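You operate a simulated robot arm through the tools that you are given. There is no shell and no other tool. Be economical: measure what you need, move in short steps, check, and stop when the job is done.

You run a simulated two-armed robot. Do the job below in one go: nothing can be reset, and whatever is moved stays where it is left.

## Task
Carry the waste tray with both arms and set it on the blue bench.

The check looks at the end state, three seconds after you hand in, the way a careful person would. Anything else that was tipped, shoved, dropped, spilled or broken makes it a failure.

## Robot
Two 6-joint arms with two-finger grippers on one trunk, on a base that drives. Base frame: it is fixed to the floor where the robot stands at the start and does not move with it; the origin is under the middle of the robot, x ahead of it, y to its left, z up. Readings come in cm, degrees, newtons and seconds.
The left shoulder is at the start at [3, 17.8, 103.8], the right one opposite. With the tool pointing down near the work surface each hand reaches from about 48 to 82 cm from the robot's upright axis, wherever it stands, measured 20 degrees to its own side. Places, roughly: blue bench [-120, 70, 80]. Payload 2.54 kg a hand.
Tool frame (each hand has its own): the origin (TCP) lies between the finger pads and is the grasp point; the fingertips stand 3 cm ahead of it; z points along the fingers, y is the line along which they close. The gripper opens to 11.6 cm. The gripper's body begins 9.5 cm behind the TCP.
Orientation is that of the tool frame in the base frame, as a unit quaternion [x, y, z, w]. With the fingers straight down and closing along the base's y, the tool's x points along the base's -x, its y along +y and its z along -z.

## Interface
- The arms move only by the tool move_arm. It takes "left_plan", "right_plan" or both (then of equal length, played together; a hand with none holds still); each is a list of rows, each an object (a shift or turn left out is 0, a gripper value left out holds the last) with "angular": the turn, a rotation vector about the tool's x, y, z in degrees, a list of three; "translation": the shift along the tool's x, y, z in cm, a list of three; "claw": the gripper command, from -1 (shut) to 1 (fully open), values between in proportion. In form: [{"angular": [rx, ry, rz], "translation": [dx, dy, dz], "claw": claw}, ...]. A call has 1 to 20 rows; each row is the pose to reach, as a shift and turn from the pose commanded when the call began, along the tool's axes at that moment. Rows are played at 5 a second. More than 5 cm and 8.6 degrees between two rows, or a gripper value outside its range, and nothing of the call is played. A pose out of reach is approached as far as the arm can. The call stops where the force on the tool passes 40 N (or 10 N more than at its start, if that is more) or the arm is blocked; 0.2 s more then pass. The fingers move at their own pace (about 15.3 cm/s each) and stop on an object; they squeeze with about 35 N. The grip force told is the motor's: it shows also when the fingers shut on nothing. Time passes only in rows, and 0.2 s behind the last, so rows that repeat a pose let the fingers close. The reply holds the time, the measured pose of the TCP, the force on the tool along the base axes, the opening and the grip force, in the units named above and with some noise, with the torque about the TCP (base axes, N m) and any sound that the robot's microphone picked up.
- Cameras (640 x 400 px; columns grow to the right, rows downward): "scene" is now at [4.26, 2.26, 176.11]; the picture's right is [0.35, -0.94, 0.00], its down [-0.79, -0.29, -0.55] and it looks along [0.51, 0.19, -0.84] (base axes); focal length 261 px, centre (320, 200). "left" rides on the left gripper at [6.9, 1.5, -12.2] in its tool frame; the picture's right is [-0.21, 0.98, 0.00], its down [-0.83, -0.18, -0.53] and it looks along [-0.52, -0.11, 0.85] (tool axes); focal length 251 px, centre (320, 200). "right" rides on the right gripper at [6.9, -1.5, -12.2] in its tool frame; the picture's right is [0.21, 0.98, 0.00], its down [-0.83, 0.18, -0.53] and it looks along [-0.52, 0.11, 0.85] (tool axes); focal length 251 px, centre (320, 200). There is no depth. A picture from a camera that has moved, and an enlarged one, comes with that camera's place and axes in the base frame and with its lens. The place of the scene camera against the robot may be out by one fixed shift of up to 1.8 cm in any direction.
- grab_frame(camera): a new picture of that camera. It takes no simulated time.
- move_column(by): slides the trunk up (or, below 0, down) by that many cm; the arms and the scene camera ride with it, the base frame stays. It gives what a move gives, with no picture.
- steer(legs): drives the robot by 1 to 6 legs, each [ahead, left, turn to the left] in cm, cm and degrees, along the robot's own axes; the way and the turn of a leg run together, so that a leg with both is an arc; at most 150 cm and 180 degrees a leg. The arms and the cameras ride along, it lands a little off, and it stops where it bumps. It gives what a move gives.
- pan_tilt(pan, tilt): turns the head with the scene camera to pan (to the left, within 143 degrees either way) and tilt (down, from -29 to 69), counted from straight ahead of the robot. It gives what a move gives.
- inspect(camera, box): a new picture of the part [left, top, right, bottom] of that camera's present view, enlarged. It takes no simulated time.
- finish_job(): hands the job in; it is judged then, once.

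Work in short steps. Places have to be worked out from the pictures, the camera data and where the tool is seen: move nearer, look again, correct. Check each grasp and each placing, and mend what went wrong. You have 120 turns and 100 pictures in all, those below and enlarged ones among them. Open the grippers and draw the arms clear of the work before you hand the job in, unless the task says otherwise; then end with one line.

The tools are called after "Request:" as a command line: name --argument value ..., lists and objects as JSON in quotes. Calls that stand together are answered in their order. move_arm: Moves the arms, as the interface text tells. Its arguments: {"type":"object","properties":{"left_plan":{"type":"array"},"right_plan":{"type":"array"}},"required":[]} The other tools are called the same way: move_column (by) slides the trunk up or down; steer (legs) drives the base; pan_tilt (pan, tilt) turns the head that bears the scene camera; grab_frame (camera) takes a picture; inspect (camera, box) takes an enlarged picture of a part of a camera's view; finish_job () hands the job in.

At the start:

```text
time_s: 0.0
left_tcp_pos: [48.89, 28.48, 115.2]
left_tool_rot: [0.0, 1.0, 0.0, 0.0]
left_force: [0.4, 0.4, 0.2]
left_wrist_torque: [-0.01, 0.0, 0.01]
left_grip_width: 11.61
left_finger_force: 0.1
right_tcp_pos: [44.35, -11.97, 111.49]
right_tool_rot: [-0.001, 1.0, 0.0, 0.0]
right_force: [0.3, 0.4, -0.3]
right_wrist_torque: [0.02, 0.01, 0.0]
right_grip_width: 11.59
right_finger_force: 0.0
trunk travel left (down, up): [-25.0, 29.0]
robot x, y, heading: [0.04, 0.12, 0.1]
head pan, tilt: [20.2, 56.8]
```

scene: 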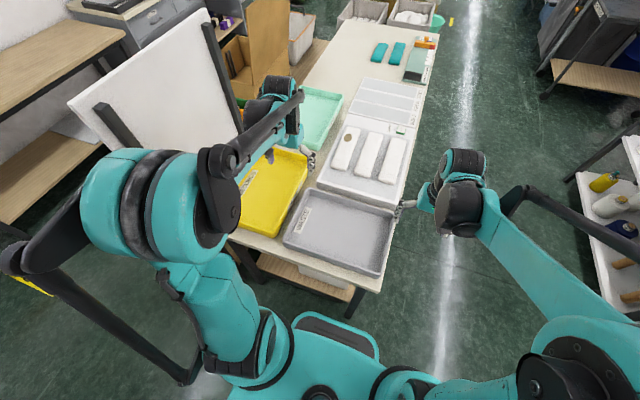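
right: 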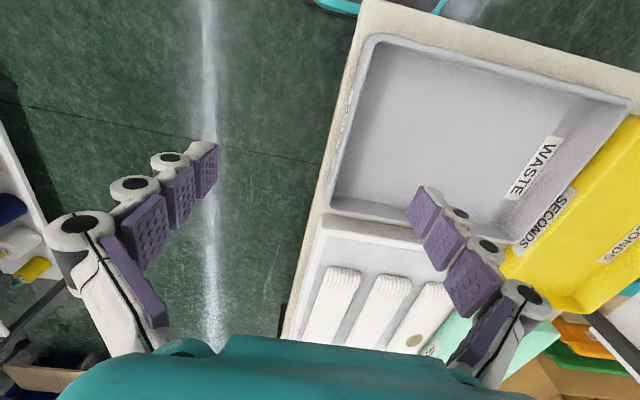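
left: 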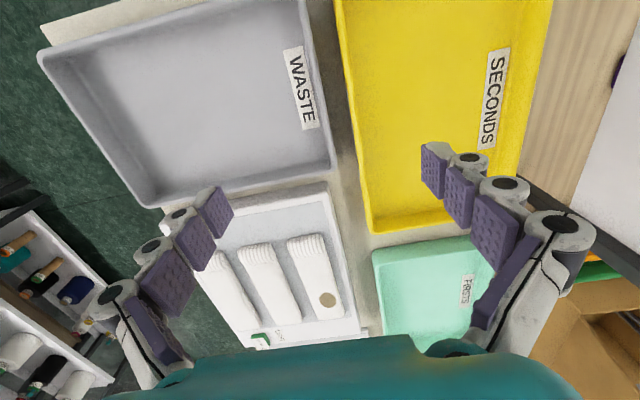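

The grey WASTE tray is about 29 x 37 cm, centred near (50, 12), with its rim at z≈86. Before I touch anything I'll look round to the back left for the blue bench and the route to it.

Request:
pan_tilt --pan 140 --tilt 30

Request:
grab_frame --camera "scene"

Request:
pan_tilt --pan 75 --tilt 35

Request:
grab_frame --camera "scene"

Request:
pan_tilt --pan -120 --tilt 40

Request:
grab_frame --camera "scene"

```text
time_s: 2.0
left_tcp_pos: [48.79, 28.55, 115.31]
left_tool_rot: [0.0, 1.0, -0.001, 0.0]
left_force: [-0.3, 0.3, 0.1]
left_wrist_torque: [0.0, 0.0, 0.01]
left_grip_width: 11.6
left_finger_force: 0.1
right_tcp_pos: [44.33, -11.98, 111.52]
right_tool_rot: [0.0, 1.0, 0.0, 0.0]
right_force: [-0.8, 0.7, -0.1]
right_wrist_torque: [-0.03, 0.02, 0.01]
right_grip_width: 11.6
right_finger_force: 0.2
trunk travel left (down, up): [-25.0, 29.0]
robot x, y, heading: [-0.07, -0.07, 0.3]
head pan, tilt: [140.0, 30.0]
```

```text
96 pictures are left
camera scene: at [-9.25, 5.65, 179.94], right [0.64, 0.77, 0.0], down [0.38, -0.32, -0.87], along [-0.66, 0.56, -0.5], focal length 261 px, centre (320, 200)
```

scene: 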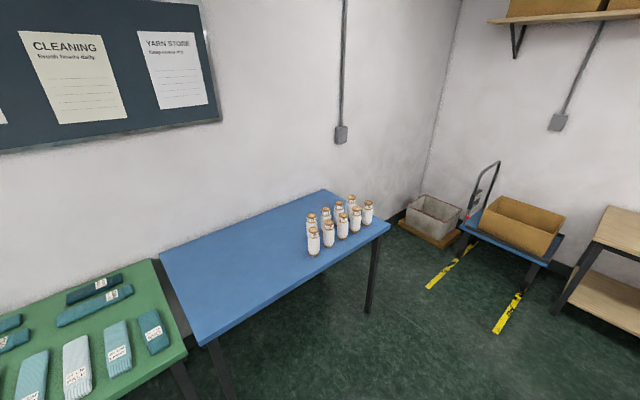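

```text
time_s: 3.4
left_tcp_pos: [48.92, 28.52, 115.26]
left_tool_rot: [-0.001, 1.0, 0.0, 0.0]
left_force: [-0.5, 0.2, -0.3]
left_wrist_torque: [0.01, -0.02, 0.01]
left_grip_width: 11.6
left_finger_force: 0.0
right_tcp_pos: [44.28, -11.93, 111.56]
right_tool_rot: [0.0, 1.0, 0.0, 0.0]
right_force: [-0.2, 0.0, 0.3]
right_wrist_torque: [-0.03, 0.01, -0.01]
right_grip_width: 11.6
right_finger_force: 0.2
trunk travel left (down, up): [-25.0, 29.0]
robot x, y, heading: [-0.18, 0.23, 0.1]
head pan, tilt: [75.0, 35.0]
```

```text
95 pictures are left
camera scene: at [-0.05, 8.34, 179.16], right [0.97, -0.26, 0.0], down [-0.15, -0.55, -0.82], along [0.21, 0.79, -0.57], focal length 261 px, centre (320, 200)
```

scene: 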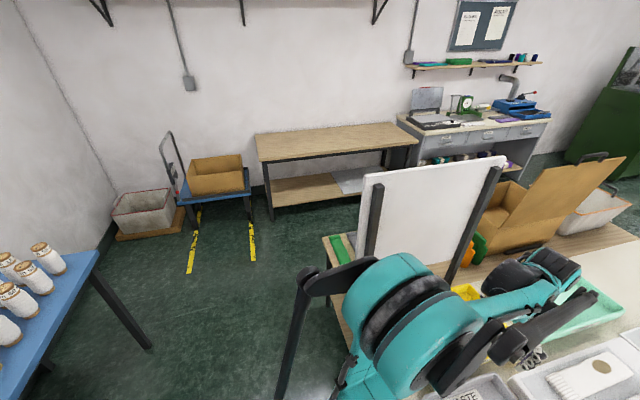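

```text
time_s: 6.2
left_tcp_pos: [48.76, 28.53, 115.29]
left_tool_rot: [0.0, 1.0, 0.0, 0.0]
left_force: [-0.4, -0.3, 1.2]
left_wrist_torque: [0.02, 0.03, 0.01]
left_grip_width: 11.59
left_finger_force: 0.0
right_tcp_pos: [44.42, -12.03, 111.49]
right_tool_rot: [0.0, 1.0, 0.0, 0.001]
right_force: [-0.1, 0.5, -0.1]
right_wrist_torque: [0.0, 0.0, 0.01]
right_grip_width: 11.57
right_finger_force: 0.0
trunk travel left (down, up): [-25.0, 29.0]
robot x, y, heading: [0.11, 0.3, -0.0]
head pan, tilt: [-120.0, 40.0]
```

```text
94 pictures are left
camera scene: at [-6.57, -7.53, 178.41], right [-0.87, 0.5, 0.0], down [0.32, 0.56, -0.77], along [-0.38, -0.66, -0.64], focal length 261 px, centre (320, 200)
```

scene: 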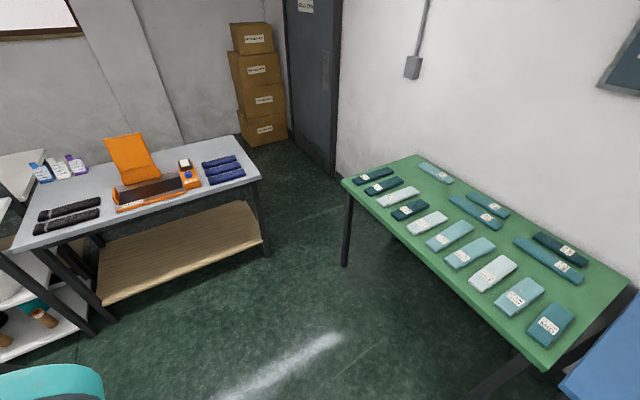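

The blue bench spans about x -151..-84 and y 10..131. Jars stand on it from y≈72 upward, so y 15..60 is free. Triangulating the tray gives x 35.6..61, y -6.7..28.5, rim z≈88. The yellow tray is about 4 cm beyond its left edge, so I'll part-close the grippers, hover both over the side rims, then look again.

Request:
move_arm --left_plan '[{"translation": [0, 0, 0], "claw": -0.31}, {"translation": [0.1, 0, 4.5]}, {"translation": [0.2, 0, 9]}, {"translation": [0.3, 0, 13]}, {"translation": [0.3, 0, 17]}, {"translation": [0.3, 0, 17]}]' --right_plan '[{"translation": [0, 0, 0], "claw": -0.31}, {"translation": [-1, 1.3, 3.3]}, {"translation": [-2, 2.7, 6.6]}, {"translation": [-3, 4.1, 10]}, {"translation": [-4.1, 5.5, 13.3]}, {"translation": [-4.1, 5.5, 13.3]}]'

Request:
grab_frame --camera "left"

Request:
grab_frame --camera "right"

Request:
pan_tilt --pan 12 --tilt 60

Request:
grab_frame --camera "scene"

```text
time_s: 7.6
left_tcp_pos: [48.56, 28.35, 98.15]
left_tool_rot: [0.0, 1.0, 0.0, 0.001]
left_force: [0.6, -0.2, 0.0]
left_wrist_torque: [0.03, 0.0, 0.02]
left_grip_width: 3.98
left_finger_force: 0.0
right_tcp_pos: [48.39, -6.57, 98.19]
right_tool_rot: [0.0, 1.0, 0.0, 0.001]
right_force: [-0.5, -0.9, -0.2]
right_wrist_torque: [-0.01, -0.03, -0.02]
right_grip_width: 4.0
right_finger_force: 0.1
trunk travel left (down, up): [-25.0, 29.0]
robot x, y, heading: [0.04, -0.08, 0.2]
head pan, tilt: [-120.0, 40.0]
```

```text
93 pictures are left
camera left: at [41.72, 29.77, 110.32], right [0.21, 0.98, 0.0], down [0.83, -0.18, 0.53], along [0.52, -0.11, -0.84], focal length 251 px, centre (320, 200)
```

left: 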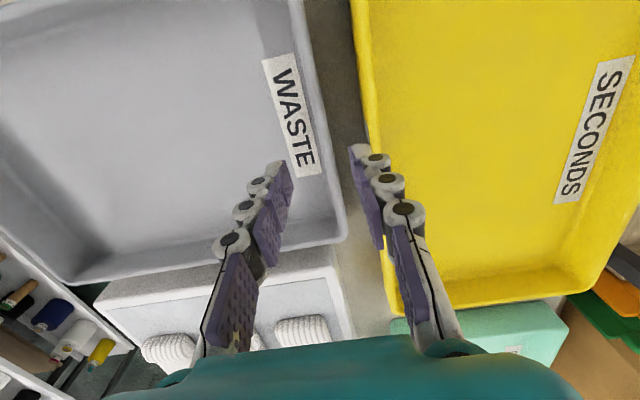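

```text
92 pictures are left
camera right: at [41.46, -8.0, 110.48], right [-0.21, 0.98, 0.0], down [0.83, 0.18, 0.53], along [0.52, 0.11, -0.84], focal length 251 px, centre (320, 200)
```

right: 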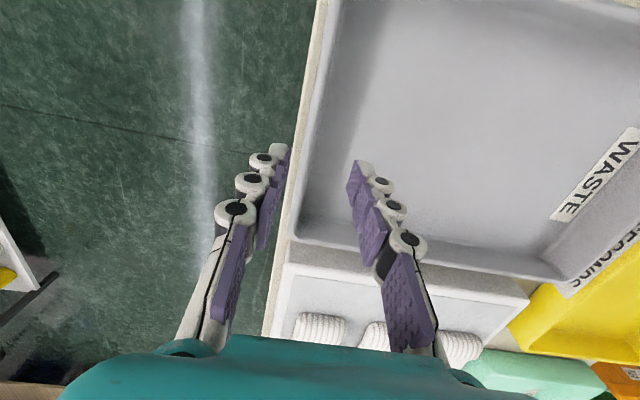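

```text
time_s: 9.8
left_tcp_pos: [48.65, 28.38, 98.05]
left_tool_rot: [0.001, 1.0, 0.0, 0.0]
left_force: [0.7, 0.8, 0.9]
left_wrist_torque: [0.02, -0.01, 0.02]
left_grip_width: 4.01
left_finger_force: 0.1
right_tcp_pos: [48.48, -6.42, 98.19]
right_tool_rot: [0.001, 1.0, 0.0, 0.001]
right_force: [0.2, -0.9, 0.3]
right_wrist_torque: [0.01, 0.04, 0.0]
right_grip_width: 4.0
right_finger_force: 0.1
trunk travel left (down, up): [-25.0, 29.0]
robot x, y, heading: [0.23, -0.13, -0.1]
head pan, tilt: [12.0, 60.0]
```

```text
91 pictures are left
camera scene: at [4.2, 1.22, 175.73], right [0.21, -0.98, 0.0], down [-0.85, -0.18, -0.5], along [0.49, 0.1, -0.87], focal length 261 px, centre (320, 200)
```

scene: 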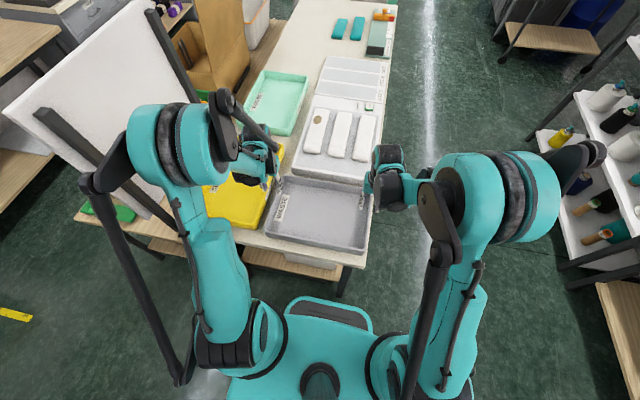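

The rim's outer edges come out at y≈28.8 on the left and y≈-7 on the right. The yellow tray starts at about 32.2, so I'll narrow the grippers to 3.2 cm, lower to just above the rim and look.

Request:
move_arm --left_plan '[{"translation": [0, 0.1, 2], "claw": -0.45}, {"translation": [0, 0.1, 4]}, {"translation": [0, 0.1, 6]}, {"translation": [0, 0.1, 6]}]' --right_plan '[{"translation": [0, 0, 2], "claw": -0.45}, {"translation": [0, 0, 4]}, {"translation": [0, 0, 6]}, {"translation": [0, 0, 6]}]'

Request:
grab_frame --camera "left"

Request:
grab_frame --camera "right"

Request:
inspect --camera "scene" --box '[220, 120, 420, 270]'

```text
time_s: 10.8
left_tcp_pos: [48.6, 28.59, 92.35]
left_tool_rot: [0.0, 1.0, 0.0, 0.0]
left_force: [-0.4, 0.1, 1.1]
left_wrist_torque: [-0.01, 0.02, -0.02]
left_grip_width: 3.19
left_finger_force: 0.0
right_tcp_pos: [48.5, -6.63, 92.25]
right_tool_rot: [0.001, 1.0, 0.0, 0.0]
right_force: [-0.6, 0.2, 0.3]
right_wrist_torque: [-0.02, -0.04, -0.03]
right_grip_width: 3.19
right_finger_force: 0.1
trunk travel left (down, up): [-25.0, 29.0]
robot x, y, heading: [0.0, -0.14, -0.4]
head pan, tilt: [12.0, 60.0]
```

```text
90 pictures are left
camera left: at [41.83, 30.0, 104.52], right [0.21, 0.98, 0.0], down [0.83, -0.18, 0.53], along [0.52, -0.11, -0.85], focal length 251 px, centre (320, 200)
```

left: 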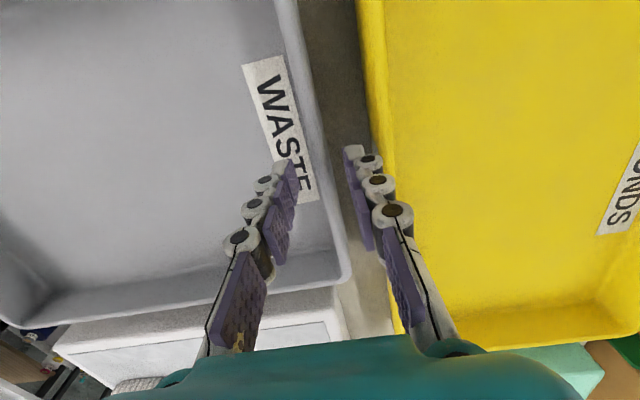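

```text
89 pictures are left
camera right: at [41.54, -8.05, 104.47], right [-0.21, 0.98, 0.0], down [0.83, 0.18, 0.53], along [0.52, 0.11, -0.85], focal length 251 px, centre (320, 200)
```

right: 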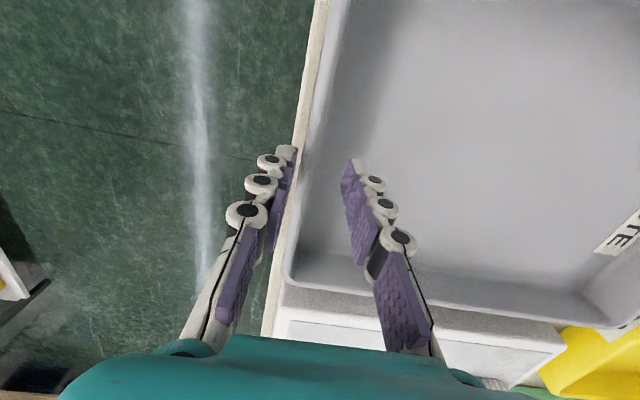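

```text
2.67 times, centred on (320, 195) of scene
camera zoom: at [4.09, 1.2, 175.74], right [0.21, -0.98, 0.0], down [-0.85, -0.18, -0.5], along [0.49, 0.1, -0.87], focal length 695 px, centre (320, 213)
```

zoom: 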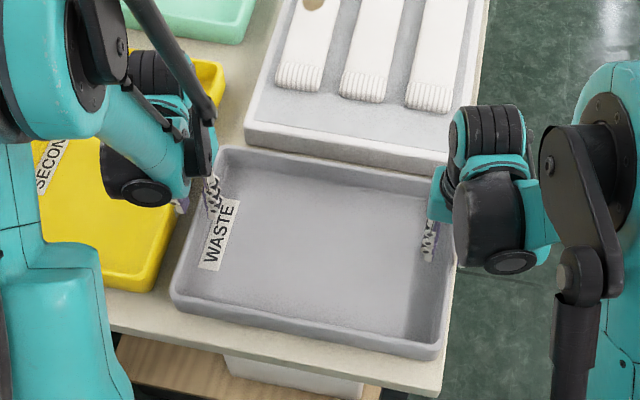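

The left fingers straddle the rim evenly. The right pair looks slightly too far inboard, so I'll zoom in there.

Request:
inspect --camera "right" --box '[230, 80, 410, 200]'

Request:
inspect --camera "left" --box '[240, 80, 420, 200]'

```text
3.33 times, centred on (320, 140) of right
camera zoom: at [41.54, -8.05, 104.47], right [-0.21, 0.98, 0.0], down [0.83, 0.18, 0.53], along [0.52, 0.11, -0.85], focal length 838 px, centre (320, 400)
```

zoom: 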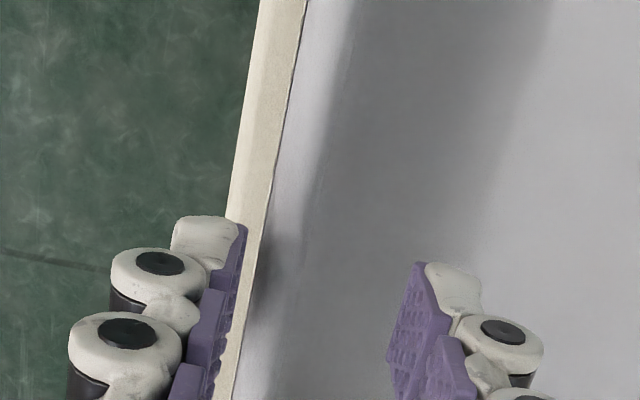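

```text
3.33 times, centred on (330, 140) of left
camera zoom: at [41.83, 30.0, 104.52], right [0.21, 0.98, 0.0], down [0.83, -0.18, 0.53], along [0.52, -0.11, -0.85], focal length 838 px, centre (287, 400)
```

zoom: 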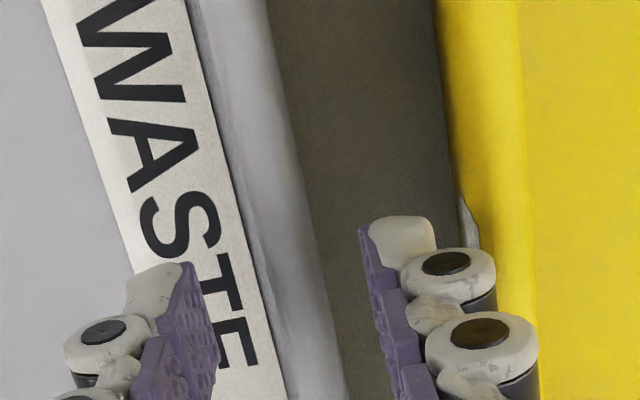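

The right hand needs to move about 0.9 cm outward and the left is fine. I'll narrow both to 2.6 cm to keep clear of the yellow tray, then lower to TCP z≈88.6, so the tips sit about 2.5 cm below the rim.

Request:
move_arm --left_plan '[{"translation": [0, 0.1, 0], "claw": -0.55}, {"translation": [0, 0.1, 0]}, {"translation": [0, 0.1, 1]}, {"translation": [0, 0.1, 2]}, {"translation": [0, 0.1, 3]}, {"translation": [0, 0.1, 3.7]}]' --right_plan '[{"translation": [0, -0.9, 0], "claw": -0.55}, {"translation": [0, -0.9, 0]}, {"translation": [0, -0.9, 1]}, {"translation": [0, -0.9, 2]}, {"translation": [0, -0.9, 3]}, {"translation": [0, -0.9, 3.7]}]'

Request:
inspect --camera "left" --box '[240, 80, 420, 200]'

Request:
inspect --camera "right" --box '[230, 80, 410, 200]'

```text
time_s: 12.2
left_tcp_pos: [48.62, 28.54, 88.45]
left_tool_rot: [0.0, 1.0, 0.0, 0.0]
left_force: [1.1, -0.5, 0.0]
left_wrist_torque: [-0.05, 0.06, -0.02]
left_grip_width: 2.61
left_finger_force: 0.2
right_tcp_pos: [48.44, -7.23, 88.51]
right_tool_rot: [0.0, 1.0, 0.0, 0.001]
right_force: [-0.3, -0.7, 0.0]
right_wrist_torque: [0.0, 0.02, -0.04]
right_grip_width: 2.59
right_finger_force: 0.0
trunk travel left (down, up): [-25.0, 29.0]
robot x, y, heading: [0.17, -0.1, -0.0]
head pan, tilt: [12.0, 60.0]
```

```text
3.33 times, centred on (330, 140) of left
camera zoom: at [41.9, 30.14, 100.78], right [0.21, 0.98, 0.0], down [0.83, -0.18, 0.53], along [0.52, -0.11, -0.85], focal length 838 px, centre (287, 400)
```

zoom: 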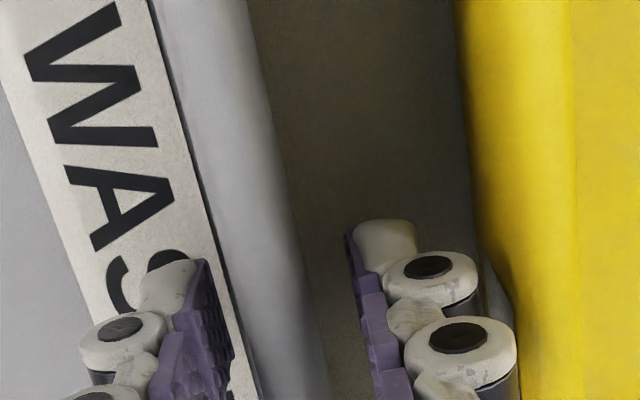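

```text
3.33 times, centred on (320, 140) of right
camera zoom: at [41.51, -8.84, 100.82], right [-0.21, 0.98, 0.0], down [0.83, 0.18, 0.53], along [0.52, 0.11, -0.85], focal length 838 px, centre (320, 400)
```

zoom: 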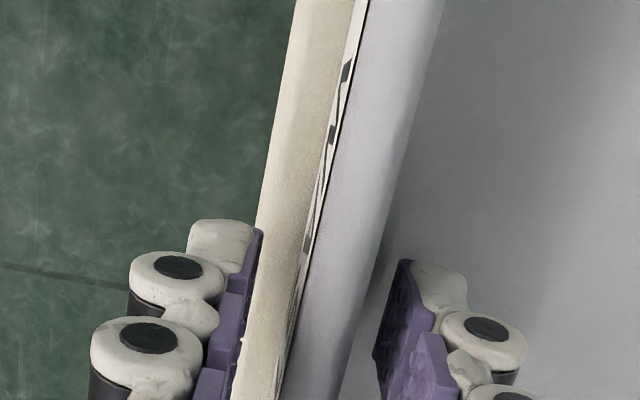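

Both pairs straddle the rims with no contact. I'll narrow a bit, lower another 0.7 cm and close.

Request:
move_arm --left_plan '[{"translation": [0, 0, 0], "claw": -0.66}, {"translation": [0, 0, 0.4]}, {"translation": [0, 0, 0.8]}, {"translation": [0, 0, 0.8], "claw": -1}, {"translation": [0, 0, 0.8]}, {"translation": [0, 0, 0.8]}, {"translation": [0, 0, 0.8]}]' --right_plan '[{"translation": [0, 0, 0], "claw": -0.66}, {"translation": [0, 0, 0.4]}, {"translation": [0, 0, 0.8]}, {"translation": [0, 0, 0.8], "claw": -1}, {"translation": [0, 0, 0.8]}, {"translation": [0, 0, 0.8]}, {"translation": [0, 0, 0.8]}]'

Request:
grab_frame --camera "left"

Request:
grab_frame --camera "right"

```text
time_s: 13.8
left_tcp_pos: [48.72, 28.73, 87.78]
left_tool_rot: [0.0, 1.0, 0.0, -0.001]
left_force: [1.4, 1.7, 0.7]
left_wrist_torque: [0.03, -0.05, 0.06]
left_grip_width: 0.83
left_finger_force: 34.7
right_tcp_pos: [48.42, -7.36, 87.8]
right_tool_rot: [0.0, 1.0, 0.0, 0.0]
right_force: [1.0, -1.4, 0.5]
right_wrist_torque: [-0.03, -0.08, 0.03]
right_grip_width: 0.83
right_finger_force: 34.3
trunk travel left (down, up): [-25.0, 29.0]
robot x, y, heading: [0.1, -0.05, 0.2]
head pan, tilt: [12.0, 60.0]
```

```text
83 pictures are left
camera left: at [41.91, 30.16, 99.95], right [0.21, 0.98, 0.0], down [0.83, -0.18, 0.53], along [0.52, -0.11, -0.85], focal length 251 px, centre (320, 200)
```

left: 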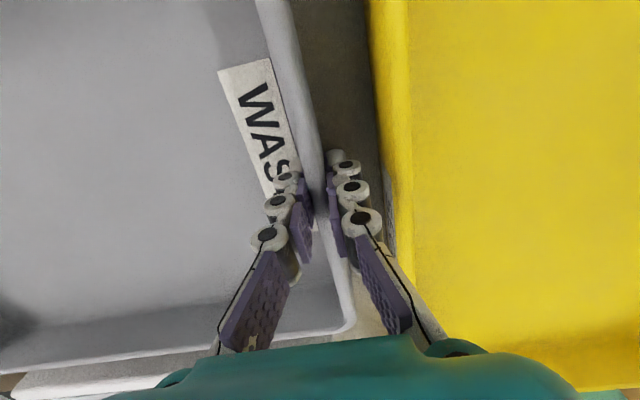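

```text
82 pictures are left
camera right: at [41.53, -8.84, 100.03], right [-0.21, 0.98, 0.0], down [0.83, 0.18, 0.53], along [0.52, 0.11, -0.85], focal length 251 px, centre (320, 200)
```

right: 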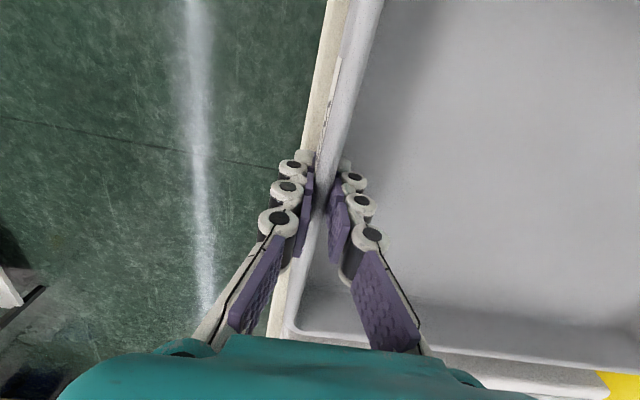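

Both grippers hold the rim at 0.83 cm. I'll lift 4 cm with the trunk and check the weight and hold.

Request:
move_column --by 4

Request:
grab_frame --camera "scene"

```text
time_s: 14.6
left_tcp_pos: [48.87, 28.69, 91.66]
left_tool_rot: [0.0, 1.0, -0.001, 0.001]
left_force: [0.0, 1.8, -2.4]
left_wrist_torque: [0.04, -0.03, 0.05]
left_grip_width: 0.86
left_finger_force: 35.1
right_tcp_pos: [48.52, -7.36, 91.77]
right_tool_rot: [0.0, 1.0, 0.0, 0.0]
right_force: [-0.3, -0.4, -1.8]
right_wrist_torque: [-0.02, 0.01, 0.06]
right_grip_width: 0.87
right_finger_force: 35.0
trunk travel left (down, up): [-29.0, 25.0]
robot x, y, heading: [0.23, -0.0, 0.3]
head pan, tilt: [12.0, 60.0]
```

```text
81 pictures are left
camera scene: at [4.28, 1.24, 179.72], right [0.21, -0.98, 0.0], down [-0.85, -0.18, -0.5], along [0.49, 0.1, -0.87], focal length 261 px, centre (320, 200)
```

scene: 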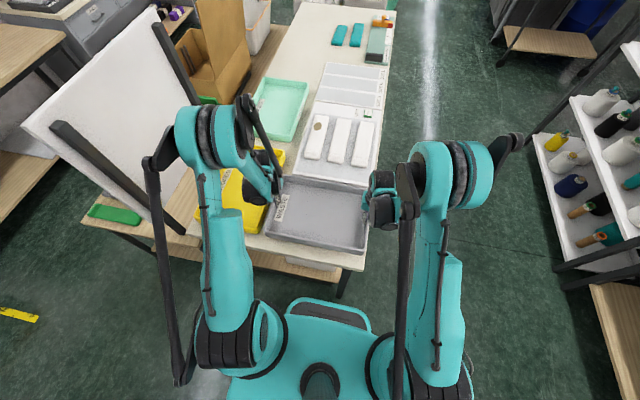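

The tray is up, at about 0.4 kg in total. I'll raise it another 14 cm to clear everything on the table, then back straight off by 32 cm.

Request:
move_column --by 14

Request:
steer --legs '[[-32, 0, 0]]'

Request:
grab_frame --camera "scene"

Request:
pan_tilt --pan -70 --tilt 40

Request:
grab_frame --camera "scene"

```text
time_s: 16.3
left_tcp_pos: [48.82, 28.69, 105.65]
left_tool_rot: [0.0, 1.0, 0.0, 0.0]
left_force: [0.3, 2.0, -2.7]
left_wrist_torque: [0.04, -0.04, 0.06]
left_grip_width: 0.84
left_finger_force: 34.9
right_tcp_pos: [48.45, -7.32, 105.68]
right_tool_rot: [0.0, 1.0, -0.001, 0.0]
right_force: [-0.2, -2.5, -2.9]
right_wrist_torque: [-0.05, -0.02, 0.07]
right_grip_width: 0.86
right_finger_force: 34.8
trunk travel left (down, up): [-43.0, 11.0]
robot x, y, heading: [-0.44, 0.17, 0.1]
head pan, tilt: [12.0, 60.0]
```

```text
time_s: 18.4
left_tcp_pos: [16.33, 28.72, 105.79]
left_tool_rot: [0.0, 1.0, 0.0, -0.001]
left_force: [0.3, 2.9, -2.2]
left_wrist_torque: [0.08, -0.05, 0.04]
left_grip_width: 0.82
left_finger_force: 34.7
right_tcp_pos: [15.97, -7.31, 105.74]
right_tool_rot: [0.001, 1.0, 0.0, 0.001]
right_force: [-0.8, -3.2, -0.9]
right_wrist_torque: [-0.07, -0.05, 0.06]
right_grip_width: 0.86
right_finger_force: 35.0
trunk travel left (down, up): [-43.0, 11.0]
robot x, y, heading: [-32.51, 0.19, 0.0]
head pan, tilt: [12.0, 60.0]
```

```text
80 pictures are left
camera scene: at [-28.26, 1.24, 193.73], right [0.21, -0.98, 0.0], down [-0.85, -0.18, -0.5], along [0.49, 0.1, -0.87], focal length 261 px, centre (320, 200)
```

scene: 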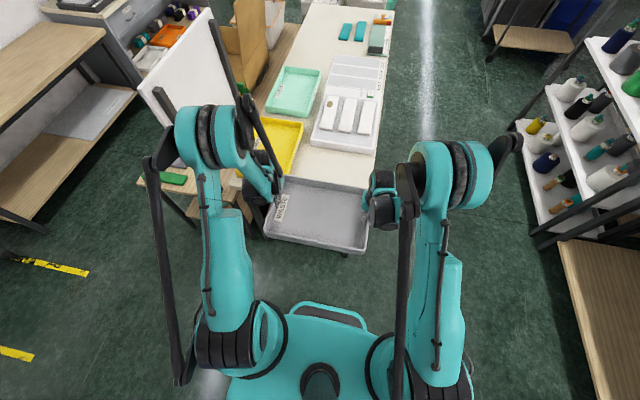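

```text
time_s: 20.0
left_tcp_pos: [16.2, 28.75, 105.75]
left_tool_rot: [0.0, 1.0, 0.0, 0.0]
left_force: [1.7, -0.3, -2.6]
left_wrist_torque: [0.01, -0.06, 0.07]
left_grip_width: 0.85
left_finger_force: 34.9
right_tcp_pos: [15.98, -7.34, 105.73]
right_tool_rot: [0.001, 1.0, 0.001, 0.0]
right_force: [-0.7, -0.8, -2.8]
right_wrist_torque: [-0.01, 0.03, 0.03]
right_grip_width: 0.86
right_finger_force: 34.5
trunk travel left (down, up): [-43.0, 11.0]
robot x, y, heading: [-32.36, 0.12, 0.0]
head pan, tilt: [-70.0, 40.0]
```

```text
79 pictures are left
camera scene: at [-31.85, -8.13, 196.4], right [-0.94, -0.34, 0.0], down [-0.22, 0.6, -0.77], along [0.26, -0.72, -0.64], focal length 261 px, centre (320, 200)
```

scene: 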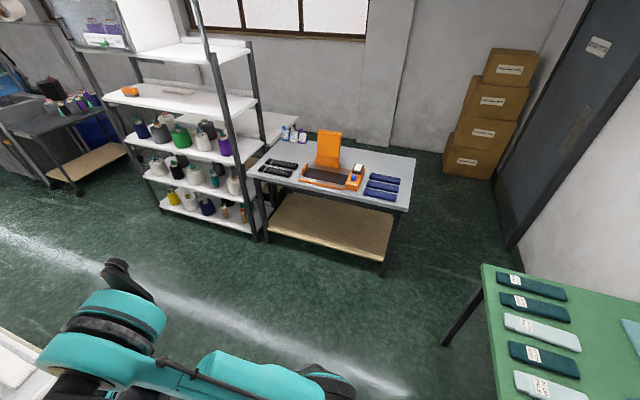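

The right side is clear: the nearest furniture is at y≈-118 and the green bench front is at x≈-86. I'll turn right in two halves so the tray sweeps over free floor.

Request:
steer --legs '[[0, 0, -90]]'

Request:
steer --legs '[[0, 0, -90]]'

Request:
pan_tilt --pan 0 --tilt 50

Request:
grab_frame --camera "scene"

```text
time_s: 24.2
left_tcp_pos: [-3.53, -48.51, 105.74]
left_tool_rot: [0.706, 0.708, -0.001, 0.0]
left_force: [1.0, 0.4, -2.9]
left_wrist_torque: [-0.02, -0.03, 0.07]
left_grip_width: 0.84
left_finger_force: 35.0
right_tcp_pos: [-39.65, -48.57, 105.69]
right_tool_rot: [0.706, 0.708, 0.001, 0.0]
right_force: [-0.5, -0.1, -3.8]
right_wrist_torque: [0.03, 0.03, 0.04]
right_grip_width: 0.84
right_finger_force: 35.1
trunk travel left (down, up): [-43.0, 11.0]
robot x, y, heading: [-32.27, -0.24, -89.7]
head pan, tilt: [-70.0, 40.0]
```

```text
time_s: 28.4
left_tcp_pos: [-81.33, -28.64, 105.66]
left_tool_rot: [1.0, -0.001, 0.0, 0.001]
left_force: [-0.3, -0.4, -2.3]
left_wrist_torque: [-0.03, 0.04, 0.02]
left_grip_width: 0.86
left_finger_force: 35.2
right_tcp_pos: [-80.91, 7.48, 105.72]
right_tool_rot: [1.0, -0.001, 0.0, 0.0]
right_force: [1.1, -0.3, -1.2]
right_wrist_torque: [-0.06, -0.02, 0.04]
right_grip_width: 0.85
right_finger_force: 34.8
trunk travel left (down, up): [-43.0, 11.0]
robot x, y, heading: [-32.14, -0.15, 179.6]
head pan, tilt: [-70.0, 40.0]
```

```text
time_s: 29.8
left_tcp_pos: [-81.28, -28.54, 105.72]
left_tool_rot: [1.0, -0.001, -0.001, -0.001]
left_force: [0.5, 0.8, -1.8]
left_wrist_torque: [0.01, 0.03, 0.03]
left_grip_width: 0.86
left_finger_force: 35.0
right_tcp_pos: [-80.99, 7.49, 105.79]
right_tool_rot: [1.0, -0.001, 0.0, 0.0]
right_force: [0.1, -0.5, -1.8]
right_wrist_torque: [-0.01, 0.0, 0.05]
right_grip_width: 0.83
right_finger_force: 34.9
trunk travel left (down, up): [-43.0, 11.0]
robot x, y, heading: [-32.64, -0.35, 179.7]
head pan, tilt: [0.0, 50.0]
```

```text
78 pictures are left
camera scene: at [-36.61, -0.17, 194.98], right [0.0, 1.0, 0.0], down [0.77, 0.0, -0.64], along [-0.64, 0.0, -0.77], focal length 261 px, centre (320, 200)
```

scene: 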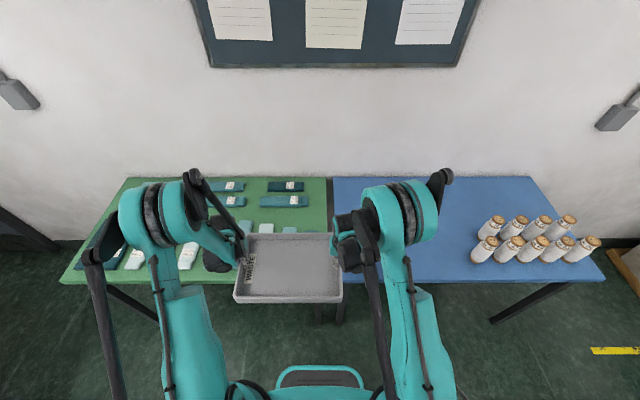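

The tray is held level and the heading is about 180°. The blue bench begins at y≈8 and the nearest jar is at y≈74. I'll strafe right 46 cm to put the tray over the free half.

Request:
steer --legs '[[0, -46, 0]]'

Request:
grab_frame --camera "scene"

Request:
grab_frame --camera "right"

```text
time_s: 32.6
left_tcp_pos: [-81.26, 16.81, 105.75]
left_tool_rot: [1.0, 0.004, 0.0, 0.0]
left_force: [-0.9, 0.0, -1.7]
left_wrist_torque: [-0.04, 0.0, 0.04]
left_grip_width: 0.82
left_finger_force: 34.9
right_tcp_pos: [-81.18, 52.9, 105.67]
right_tool_rot: [1.0, 0.003, 0.0, 0.0]
right_force: [0.4, -0.4, -2.4]
right_wrist_torque: [-0.07, 0.01, 0.08]
right_grip_width: 0.85
right_finger_force: 34.9
trunk travel left (down, up): [-43.0, 11.0]
robot x, y, heading: [-32.63, 46.0, -179.2]
head pan, tilt: [0.0, 50.0]
```

```text
77 pictures are left
camera scene: at [-36.73, 45.69, 194.98], right [-0.01, 1.0, 0.0], down [0.77, 0.01, -0.64], along [-0.64, 0.0, -0.77], focal length 261 px, centre (320, 200)
```

scene: 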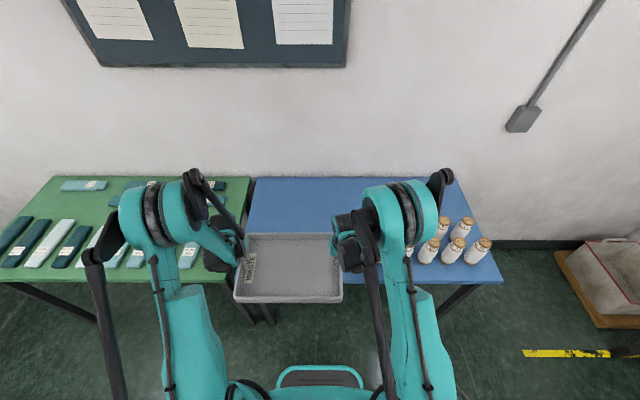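

```text
76 pictures are left
camera right: at [-74.27, 54.53, 118.02], right [0.22, -0.98, 0.0], down [-0.82, -0.19, 0.53], along [-0.52, -0.12, -0.85], focal length 251 px, centre (320, 200)
```

right: 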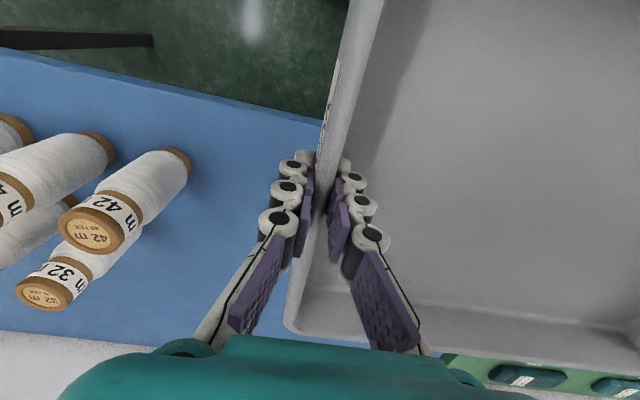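

The tray now spans y 17..53 and the jars start at about 71. I'll drive forward 21 cm, putting the tray at about x -115..-89 over the bench.

Request:
steer --legs '[[21, 0, -0.8]]'

Request:
grab_frame --camera "scene"

Request:
grab_frame --camera "right"

Request:
grab_frame --camera "left"

```text
time_s: 34.2
left_tcp_pos: [-102.2, 17.11, 105.73]
left_tool_rot: [1.0, -0.001, 0.001, -0.001]
left_force: [-0.8, -0.1, -1.6]
left_wrist_torque: [0.05, 0.0, 0.04]
left_grip_width: 0.82
left_finger_force: 34.8
right_tcp_pos: [-101.96, 53.34, 105.74]
right_tool_rot: [1.0, -0.001, 0.001, 0.0]
right_force: [0.2, -0.6, -2.1]
right_wrist_torque: [0.01, 0.0, 0.03]
right_grip_width: 0.85
right_finger_force: 35.5
trunk travel left (down, up): [-43.0, 11.0]
robot x, y, heading: [-53.7, 45.67, 180.0]
head pan, tilt: [0.0, 50.0]
```

```text
75 pictures are left
camera scene: at [-57.62, 45.68, 194.98], right [0.0, 1.0, 0.0], down [0.77, 0.0, -0.64], along [-0.64, 0.0, -0.77], focal length 261 px, centre (320, 200)
```

scene: 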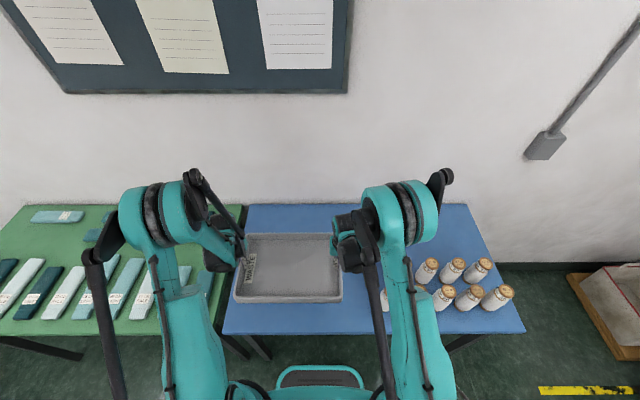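

```text
74 pictures are left
camera right: at [-95.06, 54.84, 118.01], right [0.21, -0.98, 0.0], down [-0.83, -0.18, 0.53], along [-0.52, -0.11, -0.85], focal length 251 px, centre (320, 200)
```

right: 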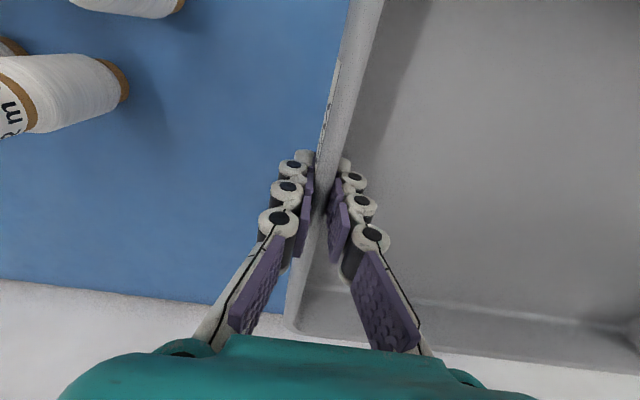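

```text
73 pictures are left
camera left: at [-95.23, 15.58, 117.94], right [-0.22, -0.98, 0.0], down [-0.83, 0.18, 0.53], along [-0.52, 0.12, -0.85], focal length 251 px, centre (320, 200)
```

left: 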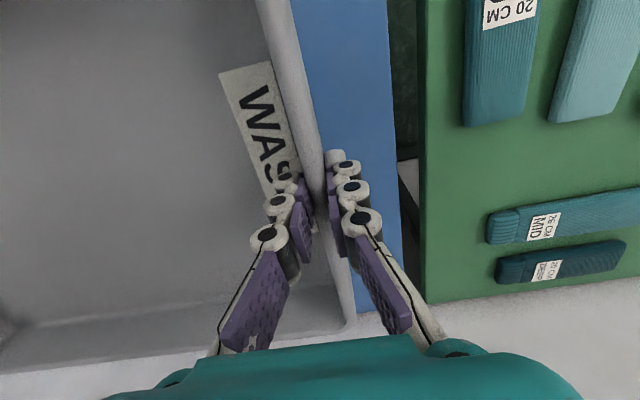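

The tray is centred near (-102, 35), with about 10 cm to the bench's left edge, about 5 cm to its front and about 18 cm to the nearest jar. I'll lower the trunk 14 cm, then feel for contact with the arms.

Request:
move_column --by -14

Request:
grab_frame --camera "left"

Request:
grab_frame --camera "right"

```text
time_s: 35.9
left_tcp_pos: [-102.18, 17.23, 91.88]
left_tool_rot: [1.0, -0.001, -0.001, 0.0]
left_force: [0.2, -0.1, -1.5]
left_wrist_torque: [0.01, 0.01, 0.04]
left_grip_width: 0.85
left_finger_force: 35.1
right_tcp_pos: [-101.99, 53.41, 91.77]
right_tool_rot: [1.0, -0.001, 0.0, 0.0]
right_force: [0.2, -0.3, -2.4]
right_wrist_torque: [0.01, -0.03, 0.02]
right_grip_width: 0.85
right_finger_force: 35.3
trunk travel left (down, up): [-29.0, 25.0]
robot x, y, heading: [-53.31, 46.2, 179.9]
head pan, tilt: [0.0, 50.0]
```

```text
72 pictures are left
camera left: at [-95.19, 15.58, 103.97], right [-0.22, -0.98, 0.0], down [-0.83, 0.18, 0.53], along [-0.52, 0.12, -0.85], focal length 251 px, centre (320, 200)
```

left: 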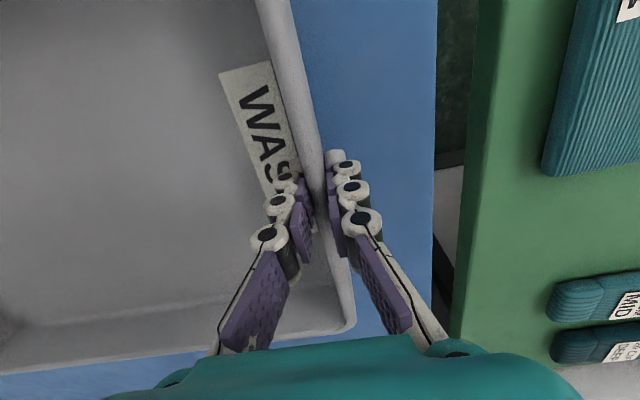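

```text
71 pictures are left
camera right: at [-95.02, 54.84, 104.05], right [0.21, -0.98, 0.0], down [-0.83, -0.18, 0.53], along [-0.52, -0.11, -0.85], focal length 251 px, centre (320, 200)
```

right: 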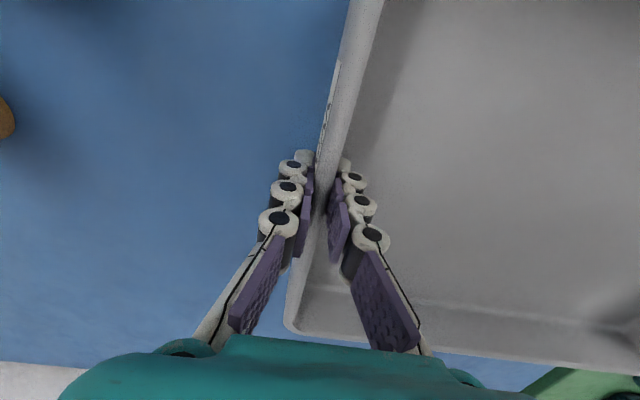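

The bench top seems to be around z 80–84. I'll lower with both arms in small steps.

Request:
move_arm --left_plan '[{"translation": [0, 0, 0.5]}, {"translation": [0, 0, 1]}, {"translation": [0, 0, 1.5]}, {"translation": [0, 0, 2]}, {"translation": [0, 0, 2.5]}, {"translation": [0, 0, 3]}]' --right_plan '[{"translation": [0, 0, 0.5]}, {"translation": [0, 0, 1]}, {"translation": [0, 0, 1.5]}, {"translation": [0, 0, 2]}, {"translation": [0, 0, 2.5]}, {"translation": [0, 0, 3]}]'

```text
time_s: 37.3
left_tcp_pos: [-102.18, 17.23, 88.63]
left_tool_rot: [1.0, -0.001, 0.0, 0.0]
left_force: [-0.4, 2.7, -2.8]
left_wrist_torque: [0.04, -0.02, 0.01]
left_grip_width: 0.87
left_finger_force: 34.8
right_tcp_pos: [-102.04, 53.28, 88.63]
right_tool_rot: [1.0, -0.001, -0.001, 0.0]
right_force: [-0.9, -3.1, -2.2]
right_wrist_torque: [-0.07, -0.02, 0.05]
right_grip_width: 0.85
right_finger_force: 34.7
trunk travel left (down, up): [-29.0, 25.0]
robot x, y, heading: [-53.54, 45.52, 180.1]
head pan, tilt: [0.0, 50.0]
```

No contact yet, so I'll go on down 2 cm in finer steps.

Request:
move_arm --left_plan '[{"translation": [0, 0, 0.4]}, {"translation": [0, 0, 0.8]}, {"translation": [0, 0, 1.2]}, {"translation": [0, 0, 1.6]}, {"translation": [0, 0, 2]}, {"translation": [0, 0, 2]}]' --right_plan '[{"translation": [0, 0, 0.4]}, {"translation": [0, 0, 0.8]}, {"translation": [0, 0, 1.2]}, {"translation": [0, 0, 1.6]}, {"translation": [0, 0, 2]}, {"translation": [0, 0, 2]}]'

Request:
grab_frame --camera "left"

Request:
inspect --camera "scene" --box '[180, 180, 420, 340]'

```text
time_s: 38.5
left_tcp_pos: [-102.1, 17.17, 87.49]
left_tool_rot: [1.0, -0.002, -0.002, 0.001]
left_force: [-0.9, 0.7, 37.1]
left_wrist_torque: [0.12, -0.23, 0.14]
left_grip_width: 0.85
left_finger_force: 35.2
left hand out of reach, approached as far as the arm can: row 5
right_tcp_pos: [-102.01, 53.27, 87.62]
right_tool_rot: [1.0, 0.0, -0.001, -0.001]
right_force: [-2.3, -0.4, 35.5]
right_wrist_torque: [-0.03, -0.31, 0.07]
right_grip_width: 0.84
right_finger_force: 35.0
right hand out of reach, approached as far as the arm can: row 4, 5
trunk travel left (down, up): [-29.0, 25.0]
robot x, y, heading: [-53.43, 46.25, 180.0]
head pan, tilt: [0.0, 50.0]
stopped in row 5 (left hand): the force on the tool passed its limit at 55 N (the readings are from after the stop); the commanded pose is now the measured one
```

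```text
70 pictures are left
camera left: at [-95.07, 15.6, 99.66], right [-0.22, -0.98, 0.0], down [-0.82, 0.18, 0.54], along [-0.52, 0.11, -0.84], focal length 251 px, centre (320, 200)
```

left: 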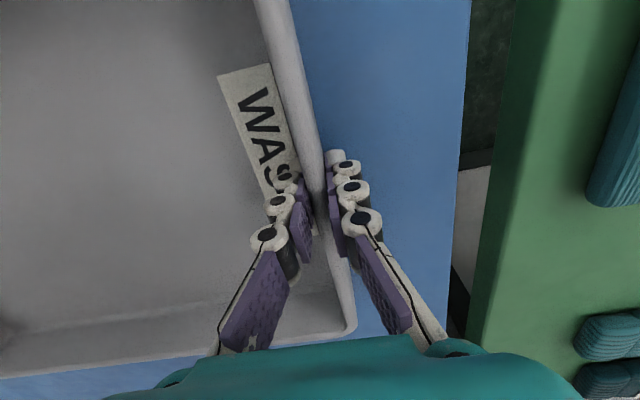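

```text
2.50 times, centred on (300, 260) of scene
camera zoom: at [-56.91, 45.81, 181.04], right [0.0, 1.0, 0.0], down [0.76, 0.0, -0.65], along [-0.65, 0.0, -0.76], focal length 652 px, centre (370, 50)
```

zoom: 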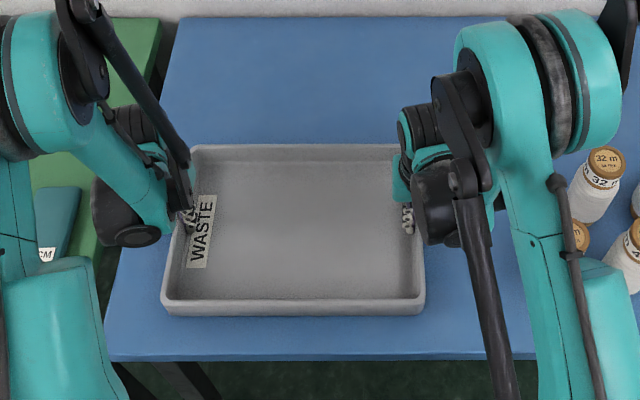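

Both hands met the bench evenly, at z≈87.5, so the tray is down. I'll ease off slightly and open the grippers to about 3 cm.

Request:
move_arm --left_plan '[{"translation": [0, 0, -0.15]}, {"translation": [0, 0, -0.15]}, {"translation": [0, 0, -0.15], "claw": -0.5}, {"translation": [0, 0, -0.15]}, {"translation": [0, 0, -0.15]}]' --right_plan '[{"translation": [0, 0, -0.15]}, {"translation": [0, 0, -0.15]}, {"translation": [0, 0, -0.15], "claw": -0.5}, {"translation": [0, 0, -0.15]}, {"translation": [0, 0, -0.15]}]'

Request:
inspect --camera "left" --box '[240, 100, 420, 220]'

Request:
inspect --camera "right" --box '[230, 100, 410, 220]'

```text
time_s: 39.7
left_tcp_pos: [-102.39, 17.07, 87.3]
left_tool_rot: [1.0, -0.001, 0.0, 0.0]
left_force: [1.6, 0.3, 3.7]
left_wrist_torque: [0.08, -0.03, -0.05]
left_grip_width: 3.11
left_finger_force: 0.1
right_tcp_pos: [-102.16, 53.35, 87.46]
right_tool_rot: [1.0, 0.0, 0.001, -0.001]
right_force: [2.0, 1.0, 2.2]
right_wrist_torque: [-0.06, -0.01, 0.03]
right_grip_width: 3.02
right_finger_force: 0.1
trunk travel left (down, up): [-29.0, 25.0]
robot x, y, heading: [-53.26, 45.89, 180.0]
head pan, tilt: [0.0, 50.0]
```

```text
3.33 times, centred on (330, 160) of left
camera zoom: at [-95.4, 15.53, 99.51], right [-0.22, -0.98, 0.0], down [-0.83, 0.18, 0.53], along [-0.52, 0.12, -0.85], focal length 838 px, centre (287, 333)
```

zoom: 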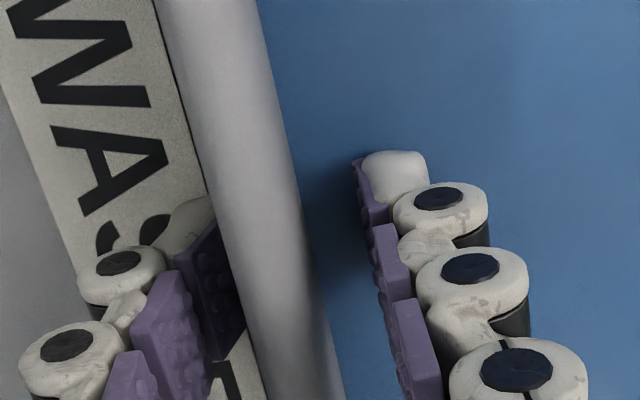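

```text
3.33 times, centred on (320, 160) of right
camera zoom: at [-95.37, 54.8, 99.7], right [0.21, -0.98, 0.0], down [-0.83, -0.18, 0.53], along [-0.52, -0.11, -0.85], focal length 838 px, centre (320, 333)
```

zoom: 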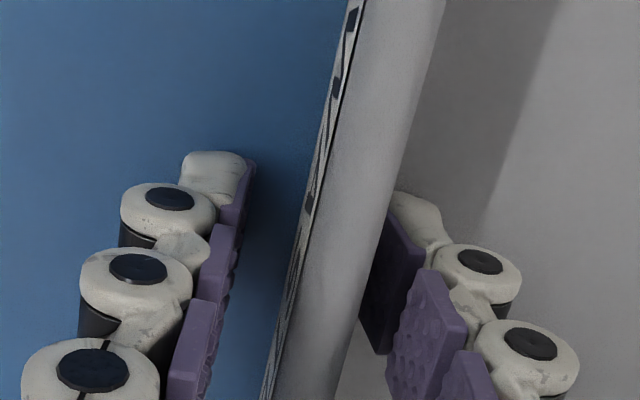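

Both rims are free. I'll open a little more and lift both hands straight up.

Request:
move_arm --left_plan '[{"translation": [0, -0.2, 0], "claw": -0.3}, {"translation": [0, -0.2, 0]}, {"translation": [0, -0.2, -1]}, {"translation": [0, -0.2, -2.5]}, {"translation": [0, -0.2, -5]}, {"translation": [0, -0.2, -9]}, {"translation": [0, -0.2, -13]}, {"translation": [0, -0.2, -16]}]' --right_plan '[{"translation": [0, 0.2, 0], "claw": -0.3}, {"translation": [0, 0.2, 0]}, {"translation": [0, 0.2, -1]}, {"translation": [0, 0.2, -2.5]}, {"translation": [0, 0.2, -5]}, {"translation": [0, 0.2, -9]}, {"translation": [0, 0.2, -13]}, {"translation": [0, 0.2, -16]}]'

Request:
grab_frame --camera "scene"

Request:
grab_frame --camera "right"

```text
time_s: 41.5
left_tcp_pos: [-102.6, 17.4, 103.36]
left_tool_rot: [1.0, -0.001, 0.0, 0.0]
left_force: [1.2, -0.3, -0.2]
left_wrist_torque: [0.0, 0.04, -0.02]
left_grip_width: 4.09
left_finger_force: 0.0
right_tcp_pos: [-102.19, 52.85, 103.6]
right_tool_rot: [1.0, -0.001, 0.0, -0.001]
right_force: [0.1, -0.2, 0.2]
right_wrist_torque: [-0.01, 0.0, -0.01]
right_grip_width: 4.05
right_finger_force: 0.1
trunk travel left (down, up): [-29.0, 25.0]
robot x, y, heading: [-53.47, 45.55, 179.9]
head pan, tilt: [0.0, 50.0]
```

```text
66 pictures are left
camera scene: at [-57.33, 45.72, 180.99], right [0.0, 1.0, 0.0], down [0.77, 0.0, -0.64], along [-0.64, 0.0, -0.77], focal length 261 px, centre (320, 200)
```

scene: 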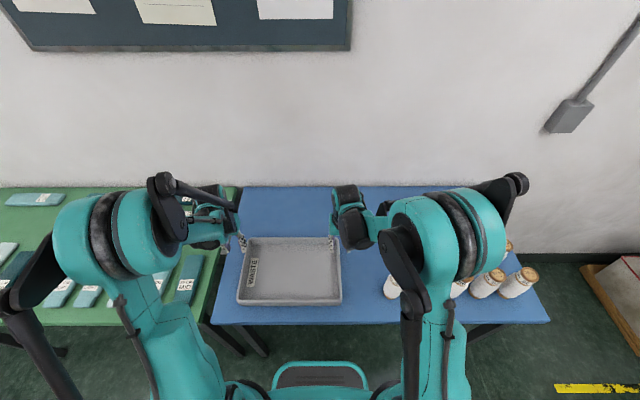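

```text
65 pictures are left
camera right: at [-95.32, 54.41, 115.86], right [0.21, -0.98, 0.0], down [-0.83, -0.18, 0.53], along [-0.52, -0.11, -0.85], focal length 251 px, centre (320, 200)
```

right: 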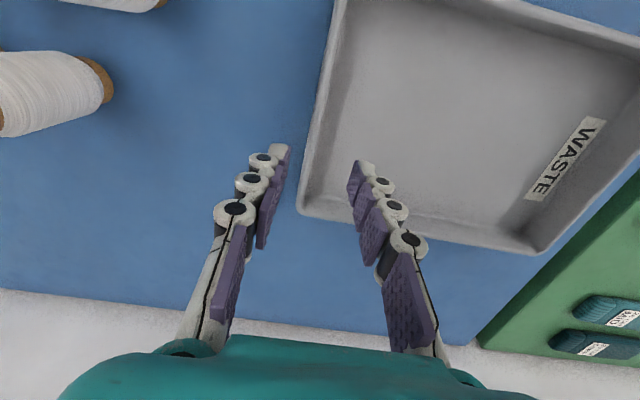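

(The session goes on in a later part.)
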